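You operate a simulated robot arm through the tools that you are given. There is no shell and no other tool. Be economical: measure what you need, move in short steps, check, and stop when the job is done.

You run a simulated two-armed robot. Do the job below in one go: nothing can be reset, and whatever is moved stays where it is left.

JOB
Pour brake fluid into the yellow jug and oil into the green jug, each up to 200 ml.
Fine: put the blue cart's brake on first; bottle and brown can go back where they stood; leave the other cans; spill nothing. Set down upright: bottle, brown can.

It is judged by the outcome, as a careful person would: the job done as asked, and still so three seconds after it is handed in. It fails if anything else is knocked over, pushed out of place, dropped, spilled or broken.

ROBOT AND FRAMES
Two 6-joint arms with two-finger parallel grippers on one trunk, hanging from a carriage that runs on a gantry, over the field with the corners [-209.5, 49.9], [-210.4, -58.1], [9.6, -59.8], [10.5, 48.2] (x, y) and turns from -362 to 326 degrees about z. Base frame: it is fixed where the carriage stands at the start and does not move with it; the origin is on the floor, on the carriage's upright axis, x ahead of it, y to its left, z up. Readings come in cm, degrees, newtons and seconds.
The left shoulder is at the start at [0, 20, 173.2], the right one opposite. Places, roughly: brake lever of the blue cart [80, -40, 80]. Payload 1.57 kg a hand.
The tool frame of a hand sits at the grasp point between the pads (the TCP): z along the fingers, y along the line on which they close. The tips reach 3 cm beyond it. Largest opening 8 cm; finger width 1.7, thickness 1.2; the body of the gripper, 4 by 8.2 cm, starts 8 cm behind the TCP.
Orientation is that of the tool frame in the base frame, as [roll, pitch, yaw] about the fixed x, y, z axes, in that order (R = Rz(yaw) Ry(pitch) Rx(roll)). With the fingers straight down and closing along the base's y, the tool's x points along the base's -x, its y along +y and its z along -z.

CONTROLS
- The arms move only by the tool play_rows. It takes "left_rows", "right_rows" or both (then of equal length, played together; a hand with none holds still); each is text: rows parted by semicolons, each of 7 numbers parted by spaces: the shift along the tool's x, y, z in units of 100 mm (1.0 is 100 mm), then the turn, a rotation vector about the tool's x, y, z in units of 120 degrees (1.0 is 120 degrees), then the finger opening in cm, from 0 to 8. In form: x y z rx ry rz gripper; .... A call has 1 to 10 rows; each row is the pose to reach, as a shift and turn from the pose commanded when the call began, along the tool's axes at that moment. A call with a number of a shift or a turn outside -1 to 1 is refused whole. Rows are played at 5 a second. More than 5 cm and 8.6 degrees between two rows, or a gripper value outside its range, and nothing of the call is played. A pose out of reach is approached as far as the arm can. The call stops where the force on the tool passes 40 N (or 10 N more than at its start, if that is more) or the arm is blocked; 0.2 s more then pass. The fingers move at their own pace (about 7.2 cm/s each) and stop on an object; they squeeze with about 27 N. The grip force told is the motor's: it shows also when the fingers shut on nothing. Time passes only in rows, and 0.2 s behind the last, so rows that repeat a pose let the fingers close. The reply holds the time, the measured pose of the TCP, the force on the tool along the base axes, the opening and the grip force, in the units named above and with some noise, with the torque about the TCP (base axes, N m) and any sound that the robot's microphone picked up, and new pictures: "pictures" is both (left out), scene, wrist or none (wrist: the cameras of the hands that moved).
- Cameras (640 x 400 px; columns grow to the right, rows downward): "scene" is now at [22.92, 3.71, 185.3]; the picture's right is [0.63, -0.78, 0.00], its down [-0.73, -0.58, -0.36] and it looks along [0.28, 0.23, -0.93] (base axes); focal length 214 px, centre (320, 200). "left" rides on the left gripper at [7.2, 0.7, -12.2] in its tool frame; the picture's right is [-0.09, 1.00, 0.00], its down [-0.84, -0.08, -0.54] and it looks along [-0.54, -0.05, 0.84] (tool axes); focal length 238 px, centre (320, 200). "right" rides on the right gripper at [7.2, -0.7, -12.2] in its tool frame; the picture's right is [0.09, 1.00, 0.00], its down [-0.84, 0.08, -0.54] and it looks along [-0.54, 0.05, 0.84] (tool axes); focal length 238 px, centre (320, 200). There is no depth. A picture from a camera that has moved, and an enlarged one, comes with that camera's place and axes in the base frame and with its lens. The place of the scene camera against the robot may be out by one fixed shift of up to 2.5 cm in any direction.
- raise_lower(by): slides the trunk up (or, below 0, down) by that many cm; the arms and the scene camera ride with it, the base frame stays. It gives what a move gives, with no picture.
- drive_base(legs): drives the robot by 1 to 6 legs, each [ahead, left, turn to the left] in cm, cm and degrees, along the robot's own axes; the way and the turn of a leg run together, so that a leg with both is an arc; at most 150 cm and 180 degrees a leg. The arms and the cameras ride along, it lands a little off, and it stops where it bumps. It keeps to its track: a leg is cut to what the track allows. It gives what a move gives, and a new picture of the scene camera.
- pan_tilt(pan, tilt): turns the head with the scene camera to pan (to the left, within 86 degrees either way) and tilt (down, from -29 to 69), counted from straight ahead of the robot. It gives what a move gives, and a new picture of the scene camera.
- close_up(camera, box): a new picture of the part [left, top, right, bottom] of that camera's present view, enlarged. No time passes.
- job_done(): hands the job in; it is judged then, once.

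Go step by step. Nothing tells you exact positions but the pictures and the camera data: compare them with the known pose of the tool, close in by small moves and look again before you grip or let go. The budget is 120 turns and 260 pictures, counting those below and the enlarged ones. Unless the task says otherwise, let go and move clear before handing in.

The tools are called after "Request:" as a command line: name --argument value ..., lists and objects as JSON in quotes. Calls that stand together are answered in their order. play_rows: Moves the arms, as the interface text tells. Its arguments: {"type":"object","properties":{"left_rows":{"type":"string"},"right_rows":{"type":"string"},"pictures":{"type":"string","enum":["both","scene","wrist","none"]}},"required":[]} The other tools are called the same way: raise_lower (by) slides the trunk up or down; drive_base (legs) drives the base; pan_tilt (pan, tilt) turns the head that bears the scene camera; close_up (camera, box) takes an enlarged picture of a part of a camera's view; job_done () hands the job in.

At the start:

```text
time: 0.0
left_tcp_pos: [27.38, -2.13, 100.04]
left_tcp_rot: [179.9, 0.0, 180.0]
left_contact_force: [-0.5, -0.2, -0.3]
left_moment: [-0.03, 0.0, 0.04]
left_opening: 7.98
left_gripper_force: 0.0
right_tcp_pos: [30.9, -35.47, 99.9]
right_tcp_rot: [-179.9, 0.0, 180.0]
right_contact_force: [-0.3, -0.2, -0.8]
right_moment: [-0.03, -0.02, 0.01]
right_opening: 7.99
right_gripper_force: 0.1
trunk travel left (down, up): [-63.6, 0.0]
robot x, y, heading: [-0.04, -0.01, -0.2]
head pan, tilt: [38.8, 68.8]
```

scene: 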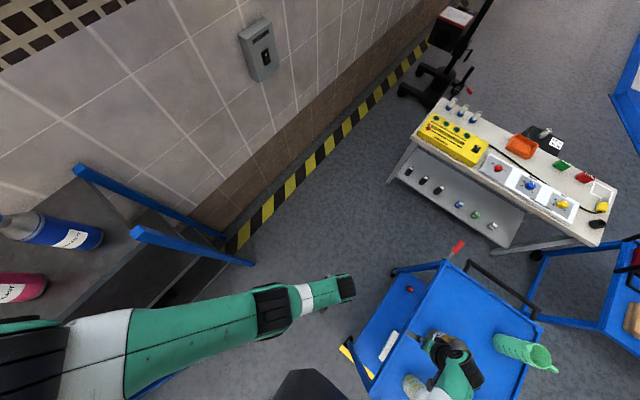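
right: 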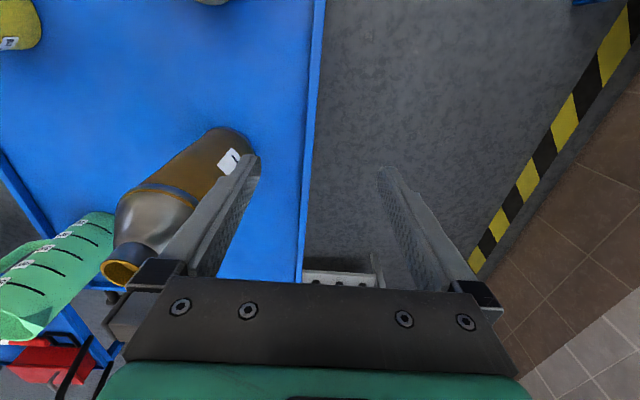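
left: 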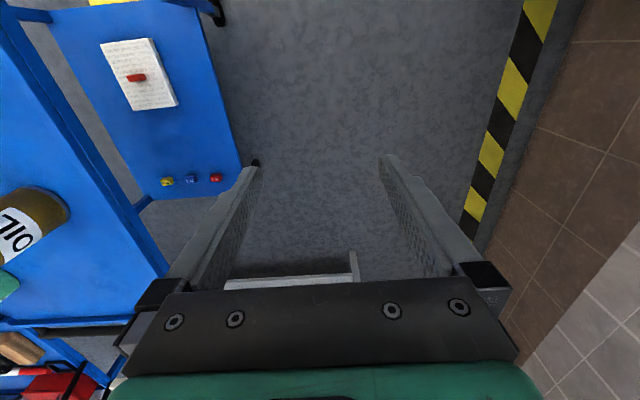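

I see the blue cart ahead to the right with jugs and cans on it. I'll turn the head to look at the cart and its surroundings first.

Request:
pan_tilt --pan -30 --tilt 55

Request:
pan_tilt --pan -10 --tilt 69

```text
time: 1.4
left_tcp_pos: [27.4, -2.06, 100.1]
left_tcp_rot: [-180.0, 0.0, -179.9]
left_contact_force: [-0.2, -0.6, -0.4]
left_moment: [0.01, 0.0, -0.02]
left_opening: 8.02
left_gripper_force: 0.0
right_tcp_pos: [31.0, -35.51, 99.84]
right_tcp_rot: [180.0, 0.1, -180.0]
right_contact_force: [-0.3, -0.2, 0.3]
right_moment: [0.01, 0.02, 0.02]
right_opening: 8.03
right_gripper_force: 0.0
trunk travel left (down, up): [-63.6, 0.0]
robot x, y, heading: [0.22, -0.21, -0.0]
head pan, tilt: [-30.0, 55.0]
camera scene: at [24.81, -3.39, 186.84], right [-0.5, -0.87, 0.0], down [-0.71, 0.41, -0.57], along [0.5, -0.29, -0.82], focal length 214 px, centre (320, 200)
```

scene: 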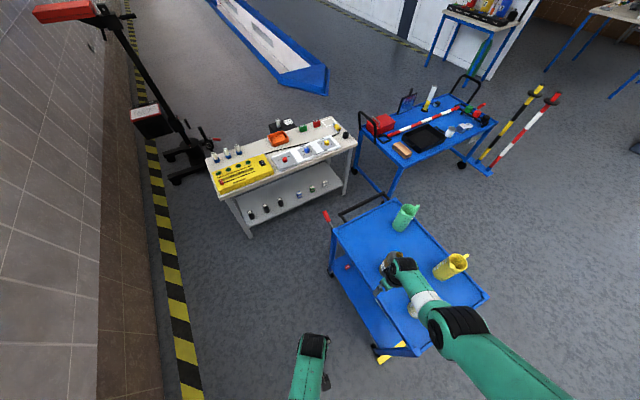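

```text
time: 2.2
left_tcp_pos: [27.43, -2.12, 99.96]
left_tcp_rot: [-179.9, 0.0, -179.9]
left_contact_force: [0.2, 0.6, 0.5]
left_moment: [0.02, -0.01, -0.01]
left_opening: 8.01
left_gripper_force: 0.1
right_tcp_pos: [31.0, -35.45, 99.87]
right_tcp_rot: [180.0, 0.0, 180.0]
right_contact_force: [0.4, -0.3, 0.6]
right_moment: [0.0, -0.02, -0.06]
right_opening: 8.0
right_gripper_force: 0.0
trunk travel left (down, up): [-63.6, 0.0]
robot x, y, heading: [-0.09, 0.24, 0.1]
head pan, tilt: [-10.0, 68.8]
camera scene: at [24.07, -0.77, 185.3], right [-0.17, -0.98, 0.0], down [-0.92, 0.16, -0.36], along [0.36, -0.06, -0.93], focal length 214 px, centre (320, 200)
```

scene: 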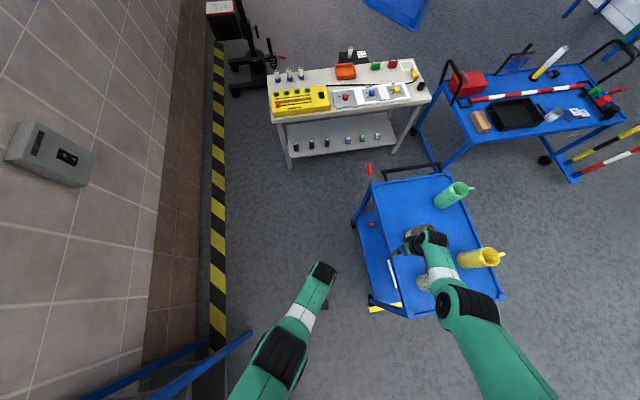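

The cart top is partly hidden by the right arm. I'll enlarge the scene and the wrist views.

Request:
close_up --camera "scene" --box '[340, 150, 520, 330]'

Request:
close_up --camera "right" --box '[0, 0, 320, 300]'

Request:
close_up --camera "left" --box '[0, 0, 320, 400]'

```text
2.22 times, centred on (430, 240) of scene
camera zoom: at [24.07, -0.77, 185.3], right [-0.17, -0.98, 0.0], down [-0.92, 0.16, -0.36], along [0.36, -0.06, -0.93], focal length 477 px, centre (76, 111)
```

zoom: 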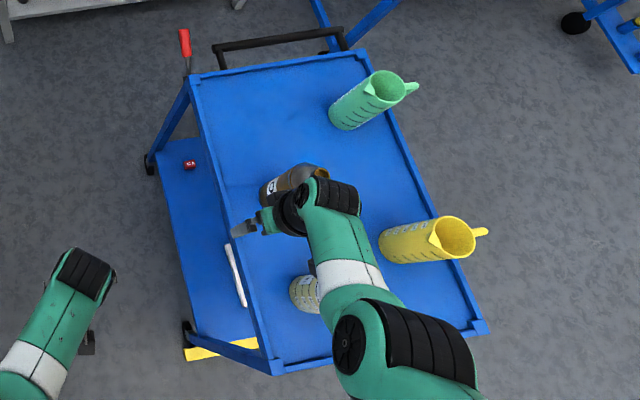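

```text
1.33 times, centred on (160, 150) of right
camera zoom: at [23.77, -36.21, 112.13], right [-0.09, 1.0, 0.0], down [0.84, 0.08, 0.54], along [0.54, 0.05, -0.84], focal length 318 px, centre (533, 267)
```

zoom: 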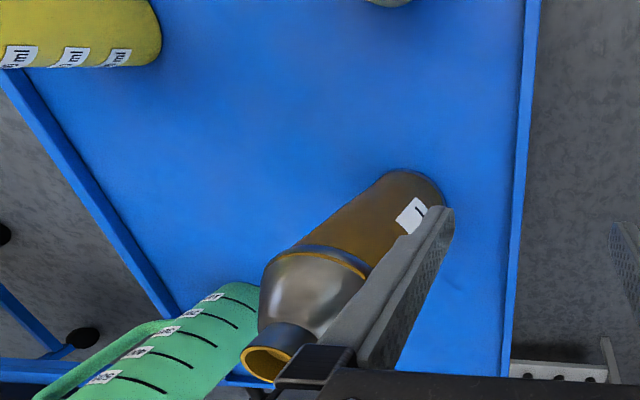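

```text
1.00 times, centred on (160, 200) of left (not enlarged: the box is as wide or as high as the picture)
camera zoom: at [20.18, -1.31, 112.22], right [0.09, 1.0, 0.0], down [0.84, -0.08, 0.54], along [0.54, -0.05, -0.84], focal length 238 px, centre (480, 200)
```

zoom: 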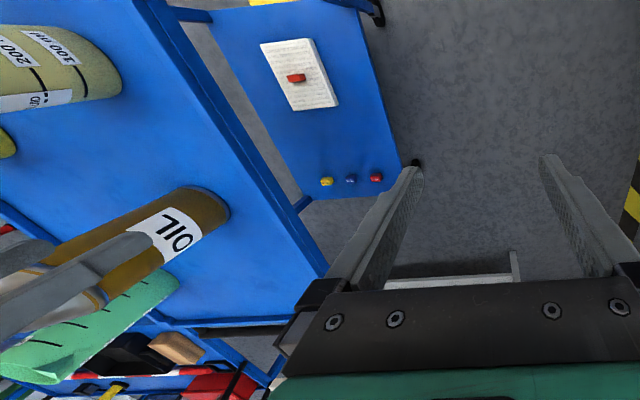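

The brown OIL can stands on the blue cart near the right hand; a pale graduated vessel is further back. I'll lift the right hand straight up out of the way, to see better.

Request:
play_rows --right_rows "0 0 -0.4 0 0 0 8; 0 0 -0.8 0 0 0 8; 0 0 -1.0 0 0 0 8" --pictures "none"

Request:
drive_base --legs '[[-35, 0, 0]]'

Request:
close_up --camera "right" --box '[0, 0, 640, 400]'

```text
time: 3.0
left_tcp_pos: [27.41, -2.07, 100.0]
left_tcp_rot: [180.0, 0.0, 180.0]
left_contact_force: [-0.4, 0.1, -0.4]
left_moment: [0.01, -0.02, -0.01]
left_opening: 7.99
left_gripper_force: 0.1
right_tcp_pos: [35.5, -37.71, 104.66]
right_tcp_rot: [-180.0, -0.2, -180.0]
right_contact_force: [0.9, 0.3, 0.2]
right_moment: [0.04, 0.03, -0.03]
right_opening: 7.98
right_gripper_force: 0.0
right hand out of reach, approached as far as the arm can: row 1, 2, 3
trunk travel left (down, up): [-63.6, 0.0]
robot x, y, heading: [-0.02, -0.33, 0.3]
head pan, tilt: [-10.0, 68.8]
```

```text
time: 5.3
left_tcp_pos: [-8.03, -2.17, 100.06]
left_tcp_rot: [180.0, 0.0, 179.3]
left_contact_force: [-0.3, 0.6, -0.4]
left_moment: [0.0, 0.01, 0.01]
left_opening: 8.01
left_gripper_force: 0.0
right_tcp_pos: [-0.49, -37.88, 104.67]
right_tcp_rot: [180.0, -0.1, 179.4]
right_contact_force: [-0.1, -0.7, 0.0]
right_moment: [0.01, 0.01, 0.03]
right_opening: 8.0
right_gripper_force: 0.0
trunk travel left (down, up): [-63.6, 0.0]
robot x, y, heading: [-35.35, 0.24, -0.7]
head pan, tilt: [-10.0, 68.8]
camera scene: at [-11.38, -0.84, 185.3], right [-0.18, -0.98, 0.0], down [-0.92, 0.17, -0.36], along [0.36, -0.07, -0.93], focal length 214 px, centre (320, 200)
```

scene: 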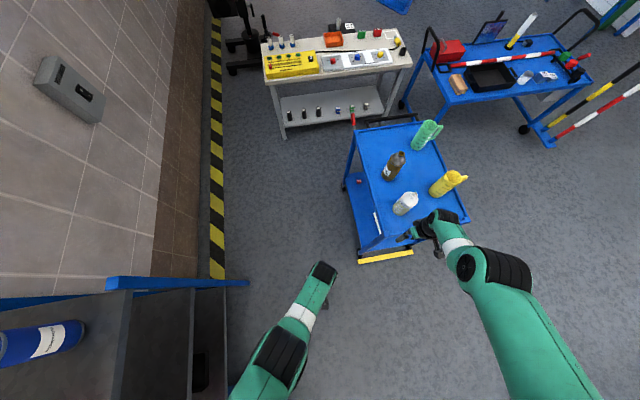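

```text
1.00 times, centred on (320, 200) of right (not enlarged: the box is as wide or as high as the picture)
camera zoom: at [-7.61, -38.47, 116.85], right [-0.08, 1.0, 0.0], down [0.84, 0.07, 0.54], along [0.54, 0.05, -0.84], focal length 238 px, centre (320, 200)
```

zoom: 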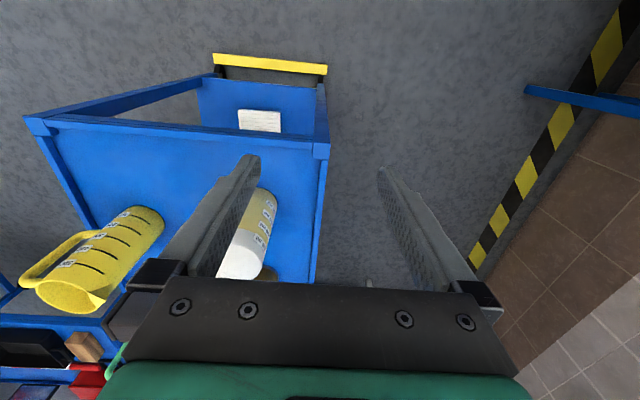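

Now the cart top is visible. I'll zoom in on it and on the shelf.

Request:
close_up --camera "scene" --box '[330, 100, 490, 200]'

Request:
close_up --camera "scene" --box '[330, 170, 490, 270]'

```text
4.00 times, centred on (410, 150) of scene
camera zoom: at [-11.38, -0.84, 185.3], right [-0.18, -0.98, 0.0], down [-0.92, 0.17, -0.36], along [0.36, -0.07, -0.93], focal length 858 px, centre (-40, 400)
```

zoom: 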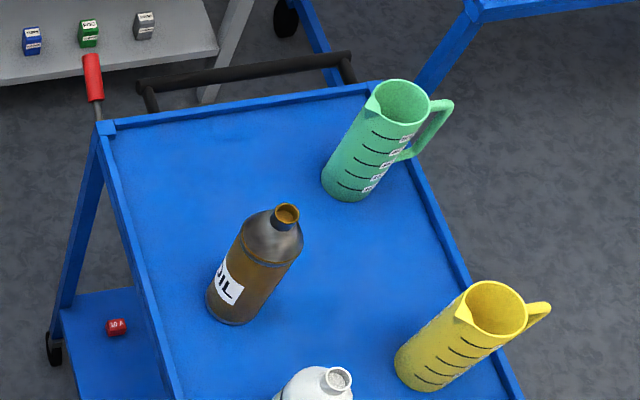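

```text
4.00 times, centred on (410, 220) of scene
camera zoom: at [-11.38, -0.84, 185.3], right [-0.18, -0.98, 0.0], down [-0.92, 0.17, -0.36], along [0.36, -0.07, -0.93], focal length 858 px, centre (-40, 120)
```

zoom: 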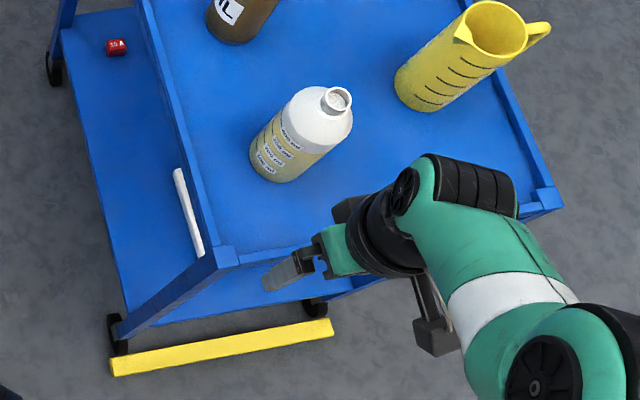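

Bottle (pale, graduated) ≈[16,-48], brown OIL can ≈[37,-50], yellow jug ≈[23,-70], green jug ≈[53,-71], cart top z≈79. I'll shift left clear of the cart, go forward and inspect the brake lever.

Request:
drive_base --legs '[[0, 25, 0], [40, 0, 0]]'

Request:
pan_tilt --pan -45 --tilt 52

Request:
close_up --camera "scene" --box '[200, 100, 360, 200]'

```text
time: 9.3
left_tcp_pos: [32.71, 21.12, 100.04]
left_tcp_rot: [179.9, 0.0, 178.4]
left_contact_force: [-0.6, 0.2, 1.1]
left_moment: [0.01, 0.0, -0.06]
left_opening: 7.98
left_gripper_force: 0.0
right_tcp_pos: [39.69, -14.76, 104.6]
right_tcp_rot: [-180.0, -0.1, 178.3]
right_contact_force: [0.6, 1.0, 0.7]
right_moment: [0.02, -0.03, 0.01]
right_opening: 8.01
right_gripper_force: 0.1
trunk travel left (down, up): [-63.6, 0.0]
robot x, y, heading: [5.24, 23.71, -1.8]
head pan, tilt: [-10.0, 68.8]
camera scene: at [29.42, 22.49, 185.3], right [-0.2, -0.98, 0.0], down [-0.91, 0.19, -0.36], along [0.35, -0.07, -0.93], focal length 214 px, centre (320, 200)
```

scene: 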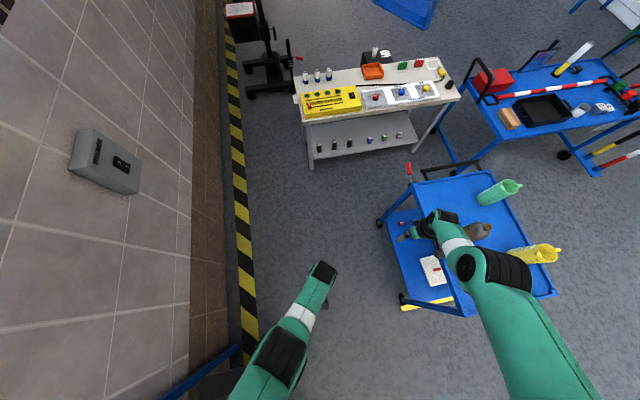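

```text
time: 10.3
left_tcp_pos: [32.73, 21.15, 99.96]
left_tcp_rot: [179.9, 0.0, 178.2]
left_contact_force: [0.2, 0.2, 0.1]
left_moment: [0.01, 0.0, -0.01]
left_opening: 8.0
left_gripper_force: 0.1
right_tcp_pos: [39.69, -14.72, 104.7]
right_tcp_rot: [-180.0, -0.1, 178.3]
right_contact_force: [0.3, 0.1, 0.1]
right_moment: [0.0, 0.0, -0.01]
right_opening: 7.97
right_gripper_force: 0.1
trunk travel left (down, up): [-63.6, 0.0]
robot x, y, heading: [5.05, 23.92, -1.6]
head pan, tilt: [-45.0, 52.0]
camera scene: at [29.1, 18.17, 187.22], right [-0.73, -0.69, 0.0], down [-0.54, 0.57, -0.62], along [0.42, -0.45, -0.79], focal length 214 px, centre (320, 200)
```

scene: 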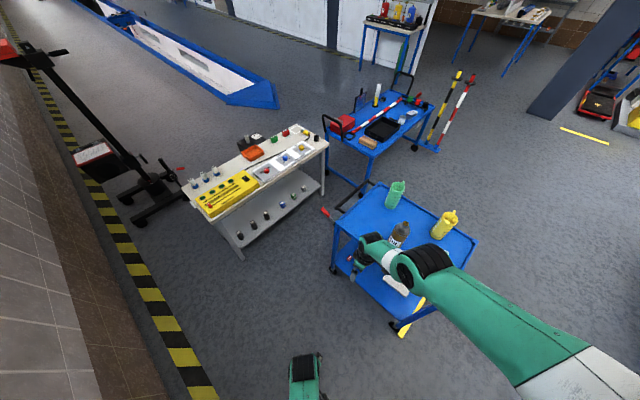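

```text
4.00 times, centred on (280, 150) of scene
camera zoom: at [29.1, 18.17, 187.22], right [-0.73, -0.69, 0.0], down [-0.54, 0.57, -0.62], along [0.42, -0.45, -0.79], focal length 858 px, centre (480, 400)
```

zoom: 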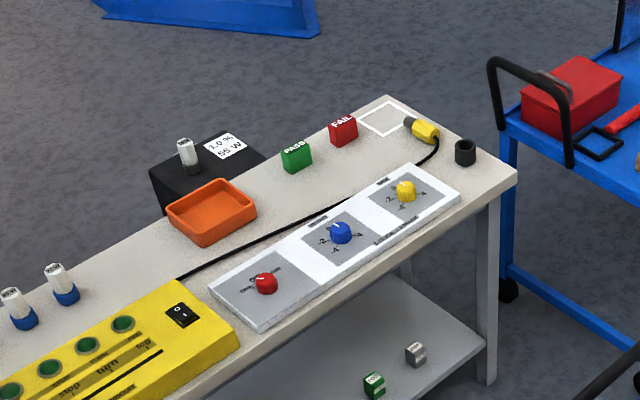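

Request:
close_up --camera "scene" --box '[310, 190, 390, 280]'

Request:
close_up --camera "scene" --box '[370, 170, 480, 250]'

Request:
close_up --camera "scene" --box '[360, 0, 450, 60]'

```text
4.44 times, centred on (350, 235) of scene
camera zoom: at [29.1, 18.17, 187.22], right [-0.73, -0.69, 0.0], down [-0.54, 0.57, -0.62], along [0.42, -0.45, -0.79], focal length 953 px, centre (187, 44)
```

zoom: 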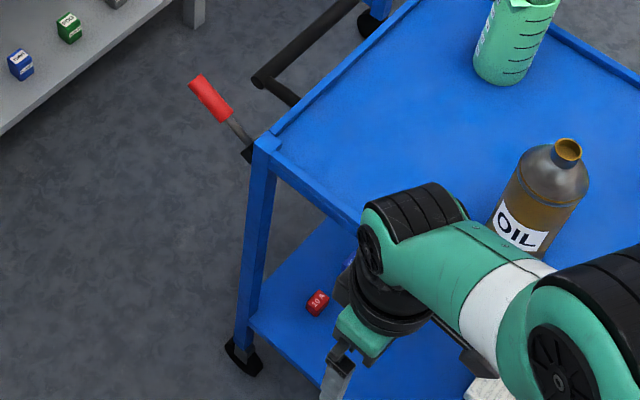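

```text
5.00 times, centred on (425, 210) of scene
camera zoom: at [29.1, 18.17, 187.22], right [-0.73, -0.69, 0.0], down [-0.54, 0.57, -0.62], along [0.42, -0.45, -0.79], focal length 1072 px, centre (-205, 150)
```

zoom: 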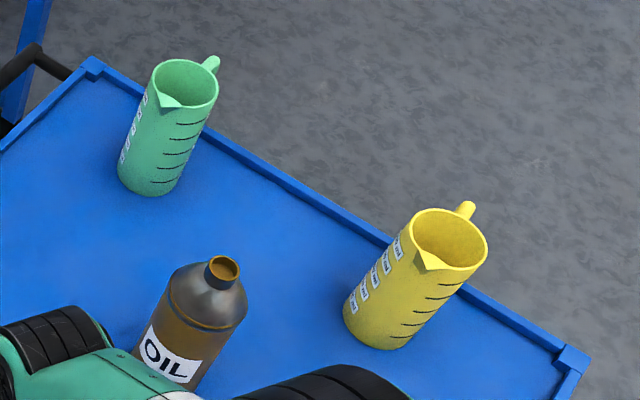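

```text
6.67 times, centred on (405, 30) of scene
camera zoom: at [29.1, 18.17, 187.22], right [-0.73, -0.69, 0.0], down [-0.54, 0.57, -0.62], along [0.42, -0.45, -0.79], focal length 1430 px, centre (-247, 1333)
```

zoom: 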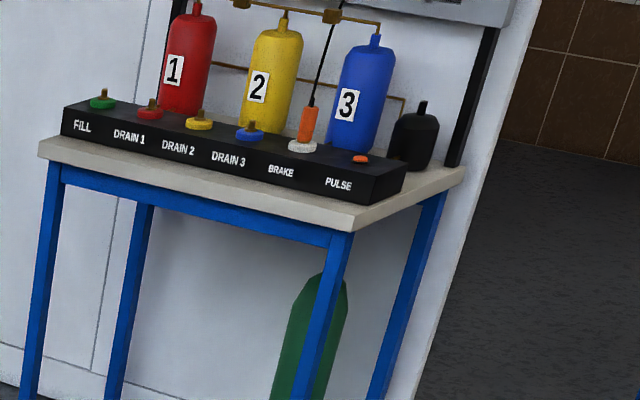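

The lever is at the cart's far left corner: pivot ≈[69,-37,78], red handle tip ≈[79,-38,83]. I'll turn left so the right arm can reach it, and lower the trunk.

Request:
drive_base --legs '[[0, 0, 46], [-18, -22, 0]]'

Request:
raise_lower --by -30

Request:
pan_tilt --pan -70 --tilt 50

```text
time: 14.3
left_tcp_pos: [27.84, 13.6, 100.03]
left_tcp_rot: [180.0, 0.0, -136.7]
left_contact_force: [-0.5, 0.2, -0.2]
left_moment: [0.01, -0.01, 0.0]
left_opening: 8.0
left_gripper_force: 0.0
right_tcp_pos: [58.24, -6.78, 104.64]
right_tcp_rot: [180.0, -0.2, -136.8]
right_contact_force: [-0.1, 0.3, -0.5]
right_moment: [0.0, 0.0, 0.01]
right_opening: 7.98
right_gripper_force: 0.0
trunk travel left (down, up): [-63.6, 0.0]
robot x, y, heading: [6.64, -3.73, 43.5]
head pan, tilt: [-45.0, 52.0]
camera scene: at [27.13, 10.04, 187.23], right [-0.03, -1.0, 0.0], down [-0.79, 0.02, -0.62], along [0.62, -0.02, -0.79], focal length 214 px, centre (320, 200)
```

scene: 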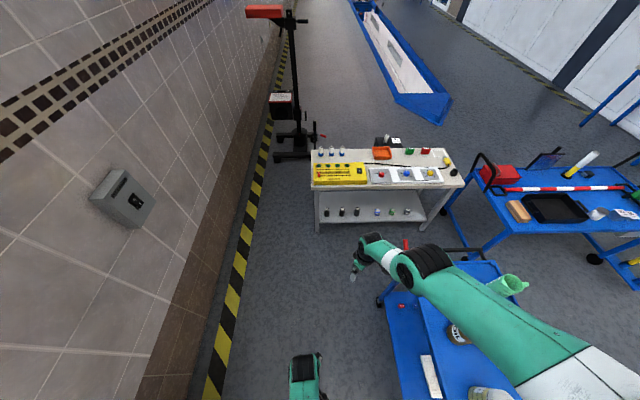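

```text
time: 17.3
left_tcp_pos: [27.83, 13.64, 70.03]
left_tcp_rot: [179.9, 0.0, -136.8]
left_contact_force: [-0.7, 0.2, 0.4]
left_moment: [0.0, -0.02, 0.0]
left_opening: 8.0
left_gripper_force: 0.0
right_tcp_pos: [58.16, -6.9, 74.68]
right_tcp_rot: [180.0, -0.1, -136.7]
right_contact_force: [0.0, 0.3, -0.1]
right_moment: [-0.04, 0.02, -0.02]
right_opening: 7.97
right_gripper_force: 0.0
trunk travel left (down, up): [-33.6, 30.0]
robot x, y, heading: [6.45, -3.49, 43.2]
head pan, tilt: [-45.0, 52.0]
```

```text
time: 18.2
left_tcp_pos: [27.8, 13.65, 70.06]
left_tcp_rot: [180.0, 0.0, -136.7]
left_contact_force: [0.6, 0.7, 0.1]
left_moment: [0.0, -0.02, -0.01]
left_opening: 8.03
left_gripper_force: 0.1
right_tcp_pos: [58.09, -6.83, 74.71]
right_tcp_rot: [-179.9, -0.2, -136.7]
right_contact_force: [0.5, 0.2, 0.1]
right_moment: [0.01, -0.01, 0.01]
right_opening: 8.02
right_gripper_force: 0.1
trunk travel left (down, up): [-33.6, 30.0]
robot x, y, heading: [6.23, -3.3, 43.1]
head pan, tilt: [-70.0, 50.0]
camera scene: at [26.51, 6.81, 157.49], right [-0.45, -0.89, 0.0], down [-0.68, 0.34, -0.64], along [0.57, -0.29, -0.77], focal length 214 px, centre (320, 200)
```

scene: 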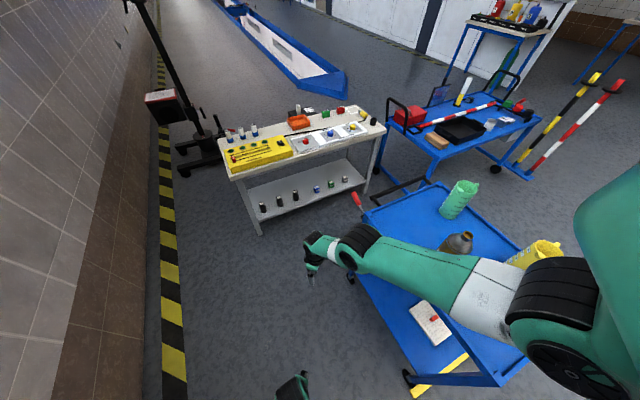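

Request:
close_up --camera "scene" --box '[340, 170, 440, 230]'

Request:
close_up --camera "scene" --box '[430, 170, 570, 270]'

Request:
close_up --camera "scene" --box '[380, 280, 480, 360]'

```text
6.40 times, centred on (390, 200) of scene
camera zoom: at [26.51, 6.81, 157.49], right [-0.45, -0.89, 0.0], down [-0.68, 0.34, -0.64], along [0.57, -0.29, -0.77], focal length 1373 px, centre (-128, 200)
```

zoom: 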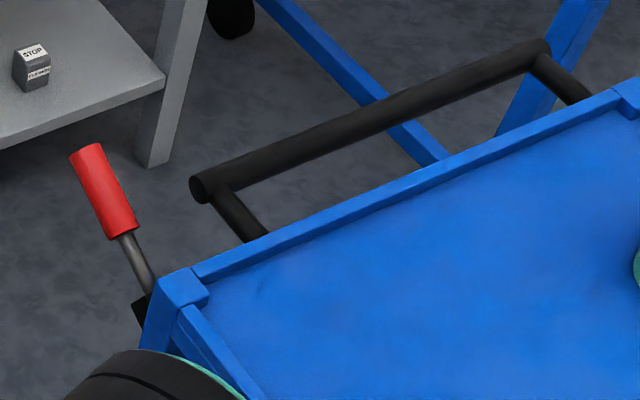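

```text
4.00 times, centred on (500, 220) of scene
camera zoom: at [26.51, 6.81, 157.49], right [-0.45, -0.89, 0.0], down [-0.68, 0.34, -0.64], along [0.57, -0.29, -0.77], focal length 858 px, centre (-400, 120)
```

zoom: 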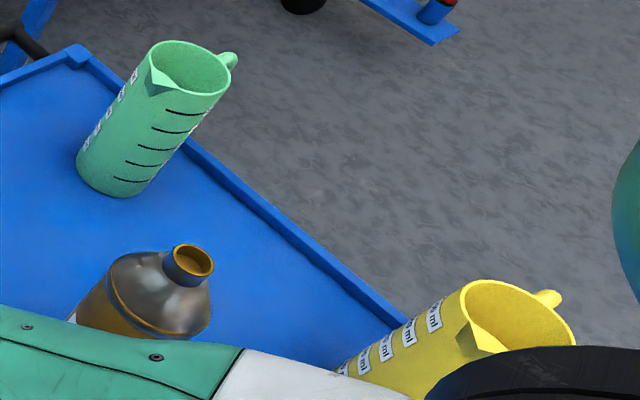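

```text
5.00 times, centred on (430, 320) of scene
camera zoom: at [26.51, 6.81, 157.49], right [-0.45, -0.89, 0.0], down [-0.68, 0.34, -0.64], along [0.57, -0.29, -0.77], focal length 1072 px, centre (-230, -400)
```

zoom: 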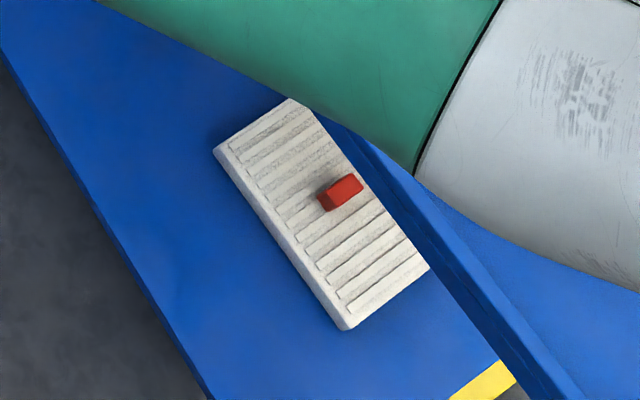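

The lever handle is raised ~30° above horizontal, pointing away from the cart. I'll bring the closed right fingers above it.

Request:
play_rows --right_rows "0.05 -0.33 -0.33 0 0 0 4; 0.1 -0.66 -0.66 0 0 0 2; 0.15 -1 -1 0 0 0 0" --pictures "none"

Request:
play_rows --right_rows "0.05 -0.33 -0.3 0 0 0 0; 0.1 -0.66 -0.5 0 0 0 0; 0.15 -1 -0.7 0 0 0 0" --pictures "both"

```text
time: 19.0
left_tcp_pos: [27.91, 13.76, 70.09]
left_tcp_rot: [-180.0, 0.1, -136.6]
left_contact_force: [-0.3, 0.8, -0.8]
left_moment: [-0.02, 0.0, -0.02]
left_opening: 8.02
left_gripper_force: 0.0
right_tcp_pos: [62.67, -10.94, 78.72]
right_tcp_rot: [179.9, -0.3, -136.7]
right_contact_force: [-0.4, 0.0, -1.1]
right_moment: [0.01, 0.05, 0.0]
right_opening: 0.02
right_gripper_force: 15.2
right hand out of reach, approached as far as the arm can: row 1, 2, 3
trunk travel left (down, up): [-33.6, 30.0]
robot x, y, heading: [6.79, -3.28, 43.6]
head pan, tilt: [-70.0, 50.0]
```

```text
time: 19.8
left_tcp_pos: [27.9, 13.65, 70.05]
left_tcp_rot: [179.9, 0.0, -136.7]
left_contact_force: [0.2, -0.5, -0.7]
left_moment: [0.0, 0.0, 0.0]
left_opening: 8.0
left_gripper_force: 0.0
right_tcp_pos: [62.54, -10.88, 78.76]
right_tcp_rot: [179.9, -0.1, -136.7]
right_contact_force: [0.2, -0.8, 0.9]
right_moment: [-0.01, 0.05, 0.02]
right_opening: 0.0
right_gripper_force: 21.2
right hand out of reach, approached as far as the arm can: row 1, 2, 3
trunk travel left (down, up): [-33.6, 30.0]
robot x, y, heading: [6.88, -3.69, 43.5]
head pan, tilt: [-70.0, 50.0]
camera scene: at [26.51, 6.8, 157.49], right [-0.45, -0.89, 0.0], down [-0.68, 0.34, -0.64], along [0.57, -0.29, -0.77], focal length 214 px, centre (320, 200)
camera right: at [57.78, -16.27, 91.01], right [-0.75, 0.66, 0.0], down [0.56, 0.63, 0.54], along [0.36, 0.41, -0.84], focal length 238 px, centre (320, 200)
```

scene: 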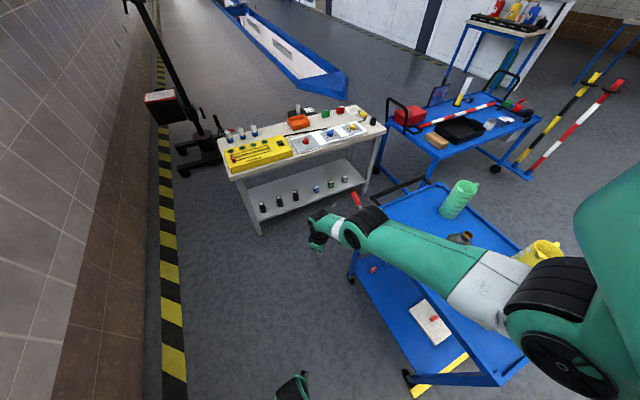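
right: 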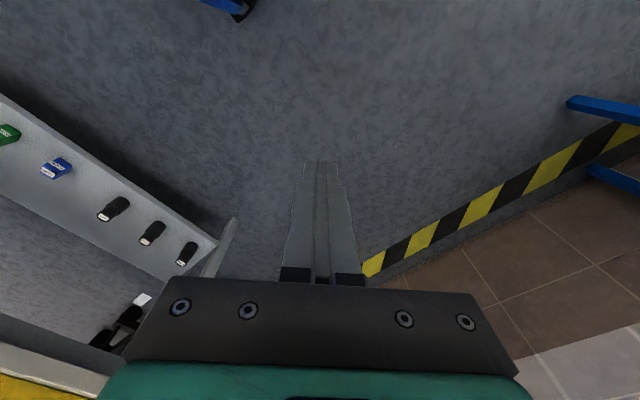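

Too far for the arm from here. I'll turn further left so the right shoulder is nearer the lever, and lower the trunk some more.

Request:
drive_base --legs '[[0, 0, 37], [-11, -4, 0]]'

Request:
raise_lower --by -20

Request:
play_rows --right_rows "0 0 -0.3 0 0 0 0; 0 0 -0.6 0 0 0 0; 0 0 -1 0 0 0 0" --pictures "none"

Request:
play_rows --right_rows "0 0 -0.3 0 0 0 0; 0 0 -0.6 0 0 0 0; 0 0 -1 0 0 0 0" --pictures "both"

```text
time: 22.7
left_tcp_pos: [15.49, 11.28, 69.96]
left_tcp_rot: [180.0, 0.0, -100.8]
left_contact_force: [-0.4, -0.5, -1.2]
left_moment: [0.02, -0.02, 0.01]
left_opening: 8.01
left_gripper_force: 0.1
right_tcp_pos: [57.99, 11.74, 78.73]
right_tcp_rot: [179.9, -0.2, -100.9]
right_contact_force: [0.8, 0.2, 0.2]
right_moment: [0.02, 0.01, -0.03]
right_opening: 0.0
right_gripper_force: 21.5
trunk travel left (down, up): [-33.6, 30.0]
robot x, y, heading: [8.08, -15.24, 79.2]
head pan, tilt: [-70.0, 50.0]
camera scene: at [18.17, 5.79, 157.48], right [0.16, -0.99, 0.0], down [-0.76, -0.12, -0.64], along [0.63, 0.1, -0.77], focal length 214 px, centre (320, 200)
```

scene: 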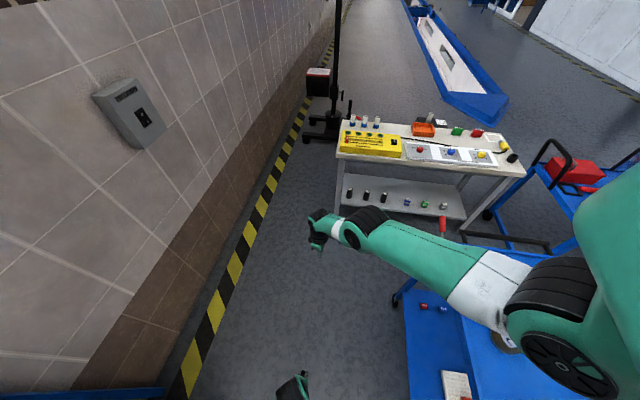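

```text
time: 24.9
left_tcp_pos: [15.44, 11.23, 50.05]
left_tcp_rot: [180.0, -0.1, -100.7]
left_contact_force: [0.4, -0.5, -0.7]
left_moment: [0.03, -0.02, -0.01]
left_opening: 8.02
left_gripper_force: 0.1
right_tcp_pos: [57.92, 11.82, 58.67]
right_tcp_rot: [179.8, -0.2, -100.8]
right_contact_force: [-0.2, -0.8, 0.2]
right_moment: [0.02, -0.01, 0.04]
right_opening: 0.0
right_gripper_force: 21.0
trunk travel left (down, up): [-13.6, 50.0]
robot x, y, heading: [8.3, -15.36, 79.3]
head pan, tilt: [-70.0, 50.0]
```

```text
time: 25.7
left_tcp_pos: [15.41, 11.36, 49.98]
left_tcp_rot: [-180.0, 0.0, -100.8]
left_contact_force: [0.4, 0.1, -0.5]
left_moment: [0.01, 0.02, -0.02]
left_opening: 8.0
left_gripper_force: 0.1
right_tcp_pos: [57.85, 11.86, 58.83]
right_tcp_rot: [179.9, -0.2, -100.7]
right_contact_force: [0.1, 0.0, 0.8]
right_moment: [-0.01, 0.02, 0.04]
right_opening: 0.0
right_gripper_force: 21.2
right hand out of reach, approached as far as the arm can: row 1, 2, 3
trunk travel left (down, up): [-13.6, 50.0]
robot x, y, heading: [8.69, -15.42, 79.0]
head pan, tilt: [-70.0, 50.0]
```

```text
time: 26.5
left_tcp_pos: [15.39, 11.35, 50.2]
left_tcp_rot: [-180.0, 0.0, -100.9]
left_contact_force: [0.1, -1.2, -0.1]
left_moment: [0.01, 0.0, -0.01]
left_opening: 7.99
left_gripper_force: 0.1
right_tcp_pos: [57.92, 11.75, 58.66]
right_tcp_rot: [180.0, -0.3, -100.8]
right_contact_force: [0.8, 0.5, -0.4]
right_moment: [0.03, 0.03, 0.0]
right_opening: 0.01
right_gripper_force: 21.1
right hand out of reach, approached as far as the arm can: row 1, 2, 3
trunk travel left (down, up): [-13.6, 50.0]
robot x, y, heading: [8.11, -15.02, 79.2]
head pan, tilt: [-70.0, 50.0]
camera scene: at [18.16, 5.82, 137.49], right [0.16, -0.99, 0.0], down [-0.76, -0.12, -0.64], along [0.63, 0.1, -0.77], focal length 214 px, centre (320, 200)
camera right: at [57.17, 4.64, 71.02], right [-1.0, 0.1, 0.0], down [0.08, 0.84, 0.54], along [0.05, 0.54, -0.84], focal length 238 px, centre (320, 200)
```

scene: 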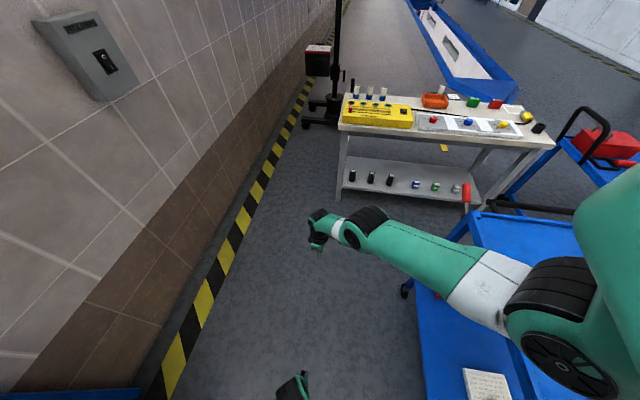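
right: 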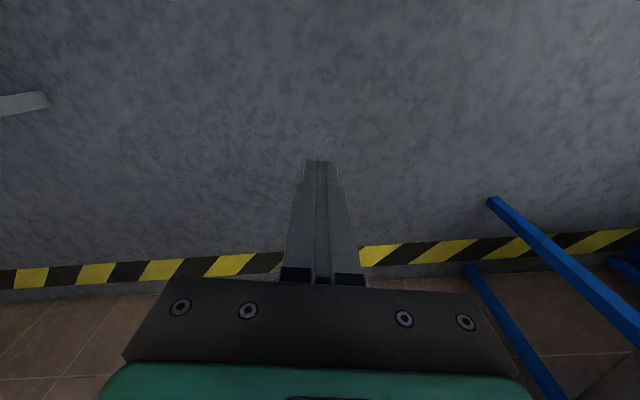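

The arm refuses to rise here; I'll test whether it can go outward, to learn its limits.

Request:
play_rows --right_rows "0 -0.3 0 0 0 0 0; 0 -0.6 0 0 0 0 0; 0 -1 0 0 0 0 0" --pictures "none"

Request:
play_rows --right_rows "0 0 -0.3 0 0 0 0; 0 0 -0.6 0 0 0 0; 0 0 -1 0 0 0 0" --pictures "both"

```text
time: 27.3
left_tcp_pos: [15.61, 11.24, 50.04]
left_tcp_rot: [179.9, -0.1, -100.8]
left_contact_force: [-0.5, 0.7, 0.0]
left_moment: [0.0, 0.01, -0.02]
left_opening: 8.01
left_gripper_force: 0.2
right_tcp_pos: [59.42, 10.89, 59.32]
right_tcp_rot: [-179.9, 0.0, -100.8]
right_contact_force: [0.7, 1.4, -0.5]
right_moment: [0.0, 0.01, -0.01]
right_opening: 0.0
right_gripper_force: 21.6
right hand out of reach, approached as far as the arm can: row 1, 2, 3
trunk travel left (down, up): [-13.6, 50.0]
robot x, y, heading: [8.54, -15.45, 79.3]
head pan, tilt: [-70.0, 50.0]
```

```text
time: 28.1
left_tcp_pos: [15.36, 11.32, 50.05]
left_tcp_rot: [179.9, 0.0, -100.8]
left_contact_force: [-0.4, -0.7, -0.8]
left_moment: [0.01, -0.01, 0.01]
left_opening: 7.97
left_gripper_force: 0.0
right_tcp_pos: [59.45, 10.84, 59.41]
right_tcp_rot: [-180.0, 0.0, -100.9]
right_contact_force: [0.9, -0.3, -0.6]
right_moment: [-0.05, -0.02, -0.01]
right_opening: 0.01
right_gripper_force: 21.3
right hand out of reach, approached as far as the arm can: row 1, 2, 3
trunk travel left (down, up): [-13.6, 50.0]
robot x, y, heading: [8.34, -15.53, 79.3]
head pan, tilt: [-70.0, 50.0]
camera scene: at [18.16, 5.82, 137.49], right [0.16, -0.99, 0.0], down [-0.76, -0.12, -0.64], along [0.63, 0.1, -0.77], focal length 214 px, centre (320, 200)
camera right: at [58.68, 3.7, 71.5], right [-1.0, 0.1, 0.0], down [0.08, 0.84, 0.54], along [0.05, 0.54, -0.84], focal length 238 px, centre (320, 200)
```

scene: 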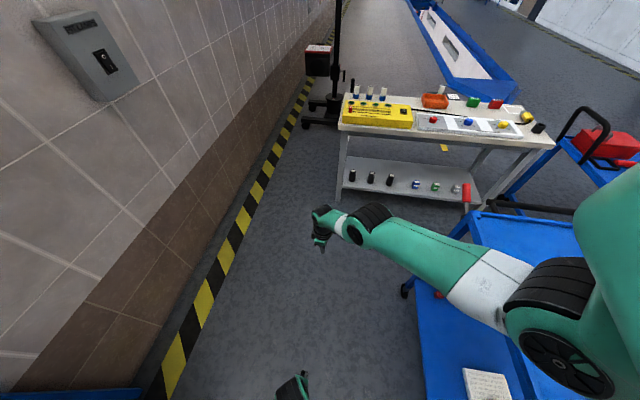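
right: 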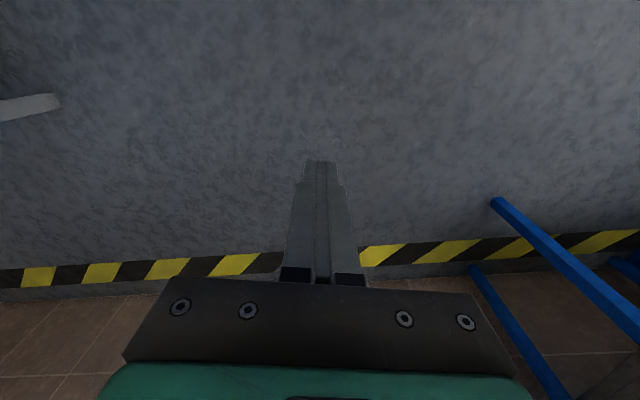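

Request:
play_rows --right_rows "0.3 0.2 0 0 0 0 0; 0.6 0.4 0 0 0 0 0; 0.9 0.6 0 0 0 0 0" --pictures "none"

Request:
play_rows --right_rows "0 0 -0.3 0 0 0 0; 0 0 -0.6 0 0 0 0; 0 0 -1 0 0 0 0" --pictures "none"

Request:
play_rows --right_rows "0 0 0 0 -0.07 0 0; 0 0 0 0 -0.14 0 0; 0 0 0 0 -0.21 0 0; 0 0 0 0 -0.28 0 0; 0 0 0 0 -0.35 0 0; 0 0 0 0 -0.42 0 0" --pictures "scene"

```text
time: 28.9
left_tcp_pos: [15.34, 11.33, 50.03]
left_tcp_rot: [-180.0, 0.1, -100.8]
left_contact_force: [0.4, -0.5, -0.1]
left_moment: [-0.03, -0.01, -0.02]
left_opening: 8.01
left_gripper_force: 0.0
right_tcp_pos: [55.77, 8.16, 54.03]
right_tcp_rot: [179.9, -0.1, -100.8]
right_contact_force: [-0.6, -0.6, -0.5]
right_moment: [0.01, -0.01, -0.01]
right_opening: 0.02
right_gripper_force: 21.2
right hand out of reach, approached as far as the arm can: row 1, 2, 3
trunk travel left (down, up): [-13.6, 50.0]
robot x, y, heading: [8.04, -15.32, 78.9]
head pan, tilt: [-70.0, 50.0]
```

```text
time: 29.7
left_tcp_pos: [15.39, 11.15, 50.13]
left_tcp_rot: [180.0, 0.0, -100.7]
left_contact_force: [0.5, -0.1, -0.1]
left_moment: [-0.01, -0.03, -0.04]
left_opening: 8.0
left_gripper_force: 0.1
right_tcp_pos: [58.48, 10.16, 58.08]
right_tcp_rot: [179.8, -0.3, -100.7]
right_contact_force: [0.1, -0.3, -0.2]
right_moment: [0.02, -0.01, 0.03]
right_opening: 0.0
right_gripper_force: 21.3
right hand out of reach, approached as far as the arm can: row 1, 2, 3
trunk travel left (down, up): [-13.6, 50.0]
robot x, y, heading: [7.93, -14.98, 79.2]
head pan, tilt: [-70.0, 50.0]
```

```text
time: 31.1
left_tcp_pos: [15.31, 11.14, 49.99]
left_tcp_rot: [-179.9, 0.0, -100.7]
left_contact_force: [0.0, -0.3, 0.0]
left_moment: [0.03, -0.01, 0.01]
left_opening: 7.99
left_gripper_force: 0.0
right_tcp_pos: [60.34, 10.95, 55.82]
right_tcp_rot: [179.8, 50.3, -101.0]
right_contact_force: [-0.1, -0.6, 0.8]
right_moment: [0.0, -0.01, -0.01]
right_opening: 0.0
right_gripper_force: 21.5
right hand out of reach, approached as far as the arm can: row 1, 2, 3, 4, 5, 6
trunk travel left (down, up): [-13.6, 50.0]
robot x, y, heading: [8.57, -15.43, 79.2]
head pan, tilt: [-70.0, 50.0]
camera scene: at [18.13, 5.77, 137.48], right [0.16, -0.99, 0.0], down [-0.76, -0.12, -0.64], along [0.63, 0.1, -0.77], focal length 214 px, centre (320, 200)
```

scene: 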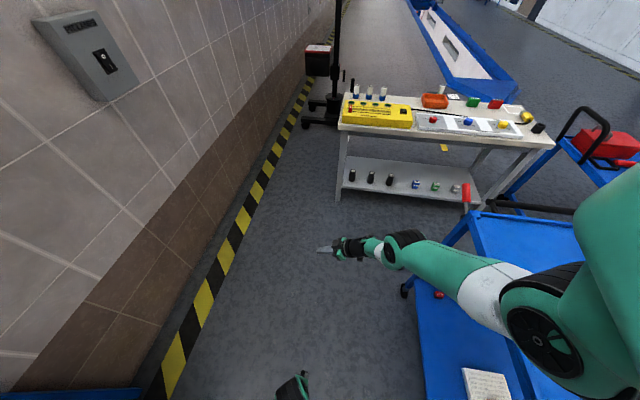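

The tool can tilt forward. I'll test with a small move whether commanded and actual poses have drifted apart.

Request:
play_rows --right_rows "-0.25 0 0 0 0 0 0; -0.5 0 0 0 0 0 0" --pictures "none"

Request:
play_rows --right_rows "0 -0.25 0 0 0 0 0; 0 -0.5 0 0 0 0 0" --pictures "none"

Request:
play_rows --right_rows "0 0 0 0 -0.07 0 0; 0 0 0 0 -0.14 0 0; 0 0 0 0 -0.21 0 0; 0 0 0 0 -0.28 0 0" --pictures "none"

```text
time: 31.7
left_tcp_pos: [15.42, 11.34, 49.97]
left_tcp_rot: [-180.0, 0.0, -100.8]
left_contact_force: [0.3, 1.0, -0.4]
left_moment: [-0.01, -0.04, 0.0]
left_opening: 8.02
left_gripper_force: 0.0
right_tcp_pos: [62.06, 14.79, 58.47]
right_tcp_rot: [179.8, 50.3, -101.0]
right_contact_force: [-0.5, -0.2, -1.1]
right_moment: [-0.01, -0.02, 0.03]
right_opening: 0.01
right_gripper_force: 21.0
right hand out of reach, approached as far as the arm can: row 1, 2
trunk travel left (down, up): [-13.6, 50.0]
robot x, y, heading: [8.17, -15.53, 79.3]
head pan, tilt: [-70.0, 50.0]
```

```text
time: 32.3
left_tcp_pos: [15.5, 11.21, 49.97]
left_tcp_rot: [180.0, 0.0, -100.8]
left_contact_force: [0.4, -0.1, 0.2]
left_moment: [0.03, 0.0, -0.03]
left_opening: 8.01
left_gripper_force: 0.1
right_tcp_pos: [65.42, 12.29, 59.81]
right_tcp_rot: [-179.9, 49.9, -100.9]
right_contact_force: [-0.1, 0.0, 0.6]
right_moment: [0.01, 0.03, -0.01]
right_opening: 0.02
right_gripper_force: 21.6
right hand out of reach, approached as far as the arm can: row 1, 2
trunk travel left (down, up): [-13.6, 50.0]
robot x, y, heading: [8.03, -14.93, 79.1]
head pan, tilt: [-70.0, 50.0]
```

```text
time: 33.3
left_tcp_pos: [15.61, 11.29, 50.01]
left_tcp_rot: [-179.9, 0.0, -100.7]
left_contact_force: [-0.3, 0.2, 0.0]
left_moment: [0.01, 0.02, -0.01]
left_opening: 7.98
left_gripper_force: 0.1
right_tcp_pos: [60.95, 13.78, 64.96]
right_tcp_rot: [-179.4, 76.6, -101.0]
right_contact_force: [0.8, -0.3, 0.4]
right_moment: [0.01, 0.01, 0.03]
right_opening: 0.0
right_gripper_force: 20.9
right hand out of reach, approached as far as the arm can: row 1, 2, 3, 4
trunk travel left (down, up): [-13.6, 50.0]
robot x, y, heading: [8.57, -15.26, 79.4]
head pan, tilt: [-70.0, 50.0]
```

Both arms seem fully stretched (shoulder-to-wrist ≈63 cm). I'll test pulling both hands straight back toward their shoulders.

Request:
play_rows --left_rows "0.1 0.08 -0.2 0 0 0 8; 0.2 0.16 -0.4 0 0 0 8; 0.2 0.16 -0.4 0 0 0 8; 0.2 0.16 -0.4 0 0 0 8" --right_rows "-0.2 0.1 -0.12 0 0 0 0; -0.38 0.21 -0.25 0 0 0 0; -0.38 0.21 -0.25 0 0 0 0; -0.38 0.21 -0.25 0 0 0 0" --pictures "none"

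Request:
play_rows --left_rows "0.25 0.2 -0.3 0 0 0 8; 0.5 0.4 -0.4 0 0 0 8; 0.5 0.4 -0.4 0 0 0 8; 0.5 0.4 -0.4 0 0 0 8" --pictures "none"

```text
time: 34.3
left_tcp_pos: [15.6, 11.17, 50.21]
left_tcp_rot: [180.0, 0.0, -100.8]
left_contact_force: [0.1, -0.8, -0.3]
left_moment: [0.02, 0.03, -0.01]
left_opening: 8.0
left_gripper_force: 0.1
left hand out of reach, approached as far as the arm can: row 1, 2, 3, 4
right_tcp_pos: [58.2, 12.58, 69.15]
right_tcp_rot: [-179.6, 76.5, -101.3]
right_contact_force: [-0.1, 0.4, -0.3]
right_moment: [-0.01, 0.02, -0.02]
right_opening: 0.0
right_gripper_force: 21.7
trunk travel left (down, up): [-13.6, 50.0]
robot x, y, heading: [8.33, -14.96, 79.5]
head pan, tilt: [-70.0, 50.0]
```

```text
time: 35.3
left_tcp_pos: [13.15, 9.49, 48.47]
left_tcp_rot: [-180.0, -0.1, -100.8]
left_contact_force: [-0.3, -0.1, -0.6]
left_moment: [-0.02, -0.01, -0.03]
left_opening: 8.02
left_gripper_force: 0.0
left hand out of reach, approached as far as the arm can: row 1, 2, 3, 4
right_tcp_pos: [58.33, 12.8, 69.16]
right_tcp_rot: [-179.6, 76.6, -101.2]
right_contact_force: [0.0, 0.6, 0.2]
right_moment: [-0.03, 0.02, 0.0]
right_opening: 0.0
right_gripper_force: 21.5
trunk travel left (down, up): [-13.6, 50.0]
robot x, y, heading: [8.19, -15.27, 79.2]
head pan, tilt: [-70.0, 50.0]
```

With the tool tilted forward the right hand moves freely; tool-down is what blocks it. I'll lift the right hand in this forward posture.

Request:
play_rows --right_rows "-0.33 0 0 0 0 0 0; -0.66 0 0 0 0 0 0; -1 0 0 0 0 0 0" --pictures "none"

Request:
play_rows --right_rows "-0.33 0.2 0 0 0 0 0; -0.66 0.4 0 0 0 0 0; -1 0.6 0 0 0 0 0" --pictures "none"

Request:
play_rows --right_rows "-0.3 0 0 0 0 0 0; -0.6 0 0 0 0 0 0" --pictures "wrist"

```text
time: 36.1
left_tcp_pos: [13.11, 9.53, 48.37]
left_tcp_rot: [179.9, 0.0, -100.8]
left_contact_force: [-0.6, 0.0, 0.4]
left_moment: [-0.01, -0.04, 0.0]
left_opening: 7.96
left_gripper_force: 0.0
right_tcp_pos: [58.47, 15.87, 78.64]
right_tcp_rot: [-179.6, 76.7, -101.5]
right_contact_force: [-0.8, 0.0, -0.4]
right_moment: [-0.03, 0.03, 0.02]
right_opening: 0.02
right_gripper_force: 21.4
right hand out of reach, approached as far as the arm can: row 3
trunk travel left (down, up): [-13.6, 50.0]
robot x, y, heading: [8.22, -15.34, 79.3]
head pan, tilt: [-70.0, 50.0]
```

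```text
time: 36.9
left_tcp_pos: [12.96, 9.57, 48.47]
left_tcp_rot: [180.0, -0.1, -100.8]
left_contact_force: [0.5, -0.7, 0.5]
left_moment: [-0.02, 0.0, -0.02]
left_opening: 7.97
left_gripper_force: 0.1
right_tcp_pos: [52.37, 20.31, 87.03]
right_tcp_rot: [-179.6, 76.8, -101.4]
right_contact_force: [0.3, -0.2, 0.4]
right_moment: [0.0, 0.0, -0.01]
right_opening: 0.0
right_gripper_force: 21.4
right hand out of reach, approached as far as the arm can: row 2, 3
trunk travel left (down, up): [-13.6, 50.0]
robot x, y, heading: [8.04, -15.15, 79.3]
head pan, tilt: [-70.0, 50.0]
```

```text
time: 37.5
left_tcp_pos: [13.15, 9.6, 48.42]
left_tcp_rot: [-180.0, 0.0, -100.9]
left_contact_force: [-0.4, 0.0, -0.1]
left_moment: [-0.01, 0.01, 0.02]
left_opening: 8.0
left_gripper_force: 0.1
right_tcp_pos: [51.7, 23.28, 89.37]
right_tcp_rot: [-179.1, 77.5, -101.1]
right_contact_force: [0.0, 0.8, 0.1]
right_moment: [-0.02, -0.01, 0.01]
right_opening: 0.0
right_gripper_force: 21.6
right hand out of reach, approached as far as the arm can: row 1, 2
trunk travel left (down, up): [-13.6, 50.0]
robot x, y, heading: [8.03, -15.21, 79.5]
head pan, tilt: [-70.0, 50.0]
camera right: at [49.54, 10.01, 85.12], right [-0.98, 0.19, -0.09], down [-0.15, -0.32, 0.93], along [0.14, 0.93, 0.34], focal length 238 px, centre (320, 200)
```

right: 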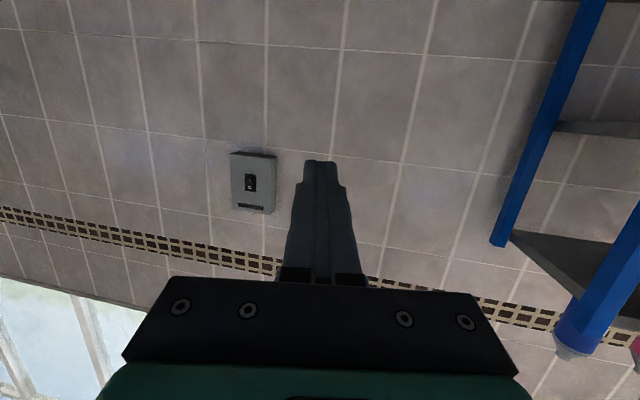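

The right hand now points forward at z≈89. I'll step left, then turn back to face the lever along the cart's left side.

Request:
drive_base --legs '[[17, 3, 0], [0, 0, -69]]'

Request:
pan_tilt --pan -35 --tilt 45

```text
time: 42.0
left_tcp_pos: [33.29, 6.8, 48.4]
left_tcp_rot: [-179.9, 0.0, -169.5]
left_contact_force: [-0.8, -0.6, 0.2]
left_moment: [-0.01, 0.01, -0.01]
left_opening: 8.02
left_gripper_force: 0.1
right_tcp_pos: [60.2, -24.32, 89.35]
right_tcp_rot: [-179.1, 77.3, -170.0]
right_contact_force: [0.1, 0.8, -0.1]
right_moment: [-0.04, 0.01, -0.01]
right_opening: 0.0
right_gripper_force: 22.0
trunk travel left (down, up): [-13.6, 50.0]
robot x, y, heading: [8.58, 2.05, 10.5]
head pan, tilt: [-70.0, 50.0]
camera scene: at [30.59, -0.5, 137.49], right [-0.86, -0.51, 0.0], down [-0.39, 0.66, -0.64], along [0.33, -0.55, -0.77], focal length 214 px, centre (320, 200)
```

scene: 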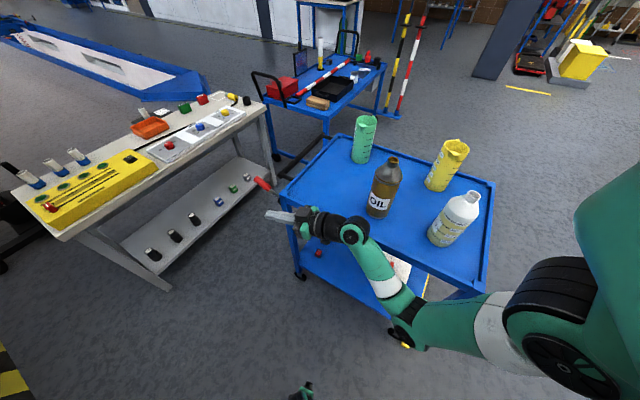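

```text
time: 43.0
left_tcp_pos: [33.27, 6.75, 48.42]
left_tcp_rot: [180.0, 0.0, -169.5]
left_contact_force: [1.0, -0.5, 0.1]
left_moment: [-0.01, -0.02, -0.04]
left_opening: 7.99
left_gripper_force: 0.0
right_tcp_pos: [60.19, -24.17, 89.49]
right_tcp_rot: [-179.1, 77.4, -169.9]
right_contact_force: [0.1, -0.4, 0.1]
right_moment: [0.02, 0.0, 0.01]
right_opening: 0.01
right_gripper_force: 21.3
trunk travel left (down, up): [-13.6, 50.0]
robot x, y, heading: [8.88, 2.22, 10.7]
head pan, tilt: [-35.0, 45.0]
camera scene: at [34.09, 2.76, 138.18], right [-0.42, -0.91, 0.0], down [-0.64, 0.29, -0.71], along [0.64, -0.29, -0.71], focal length 214 px, centre (320, 200)
```

scene: 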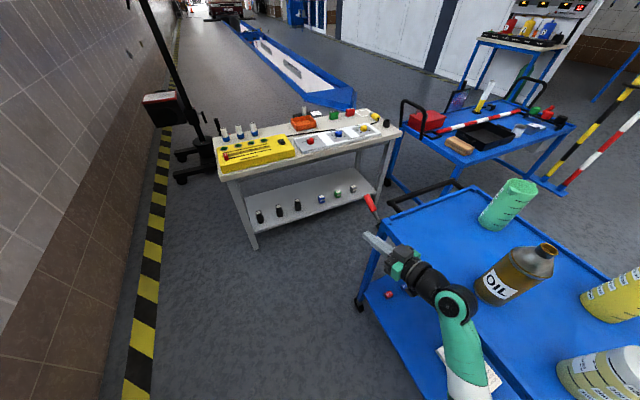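

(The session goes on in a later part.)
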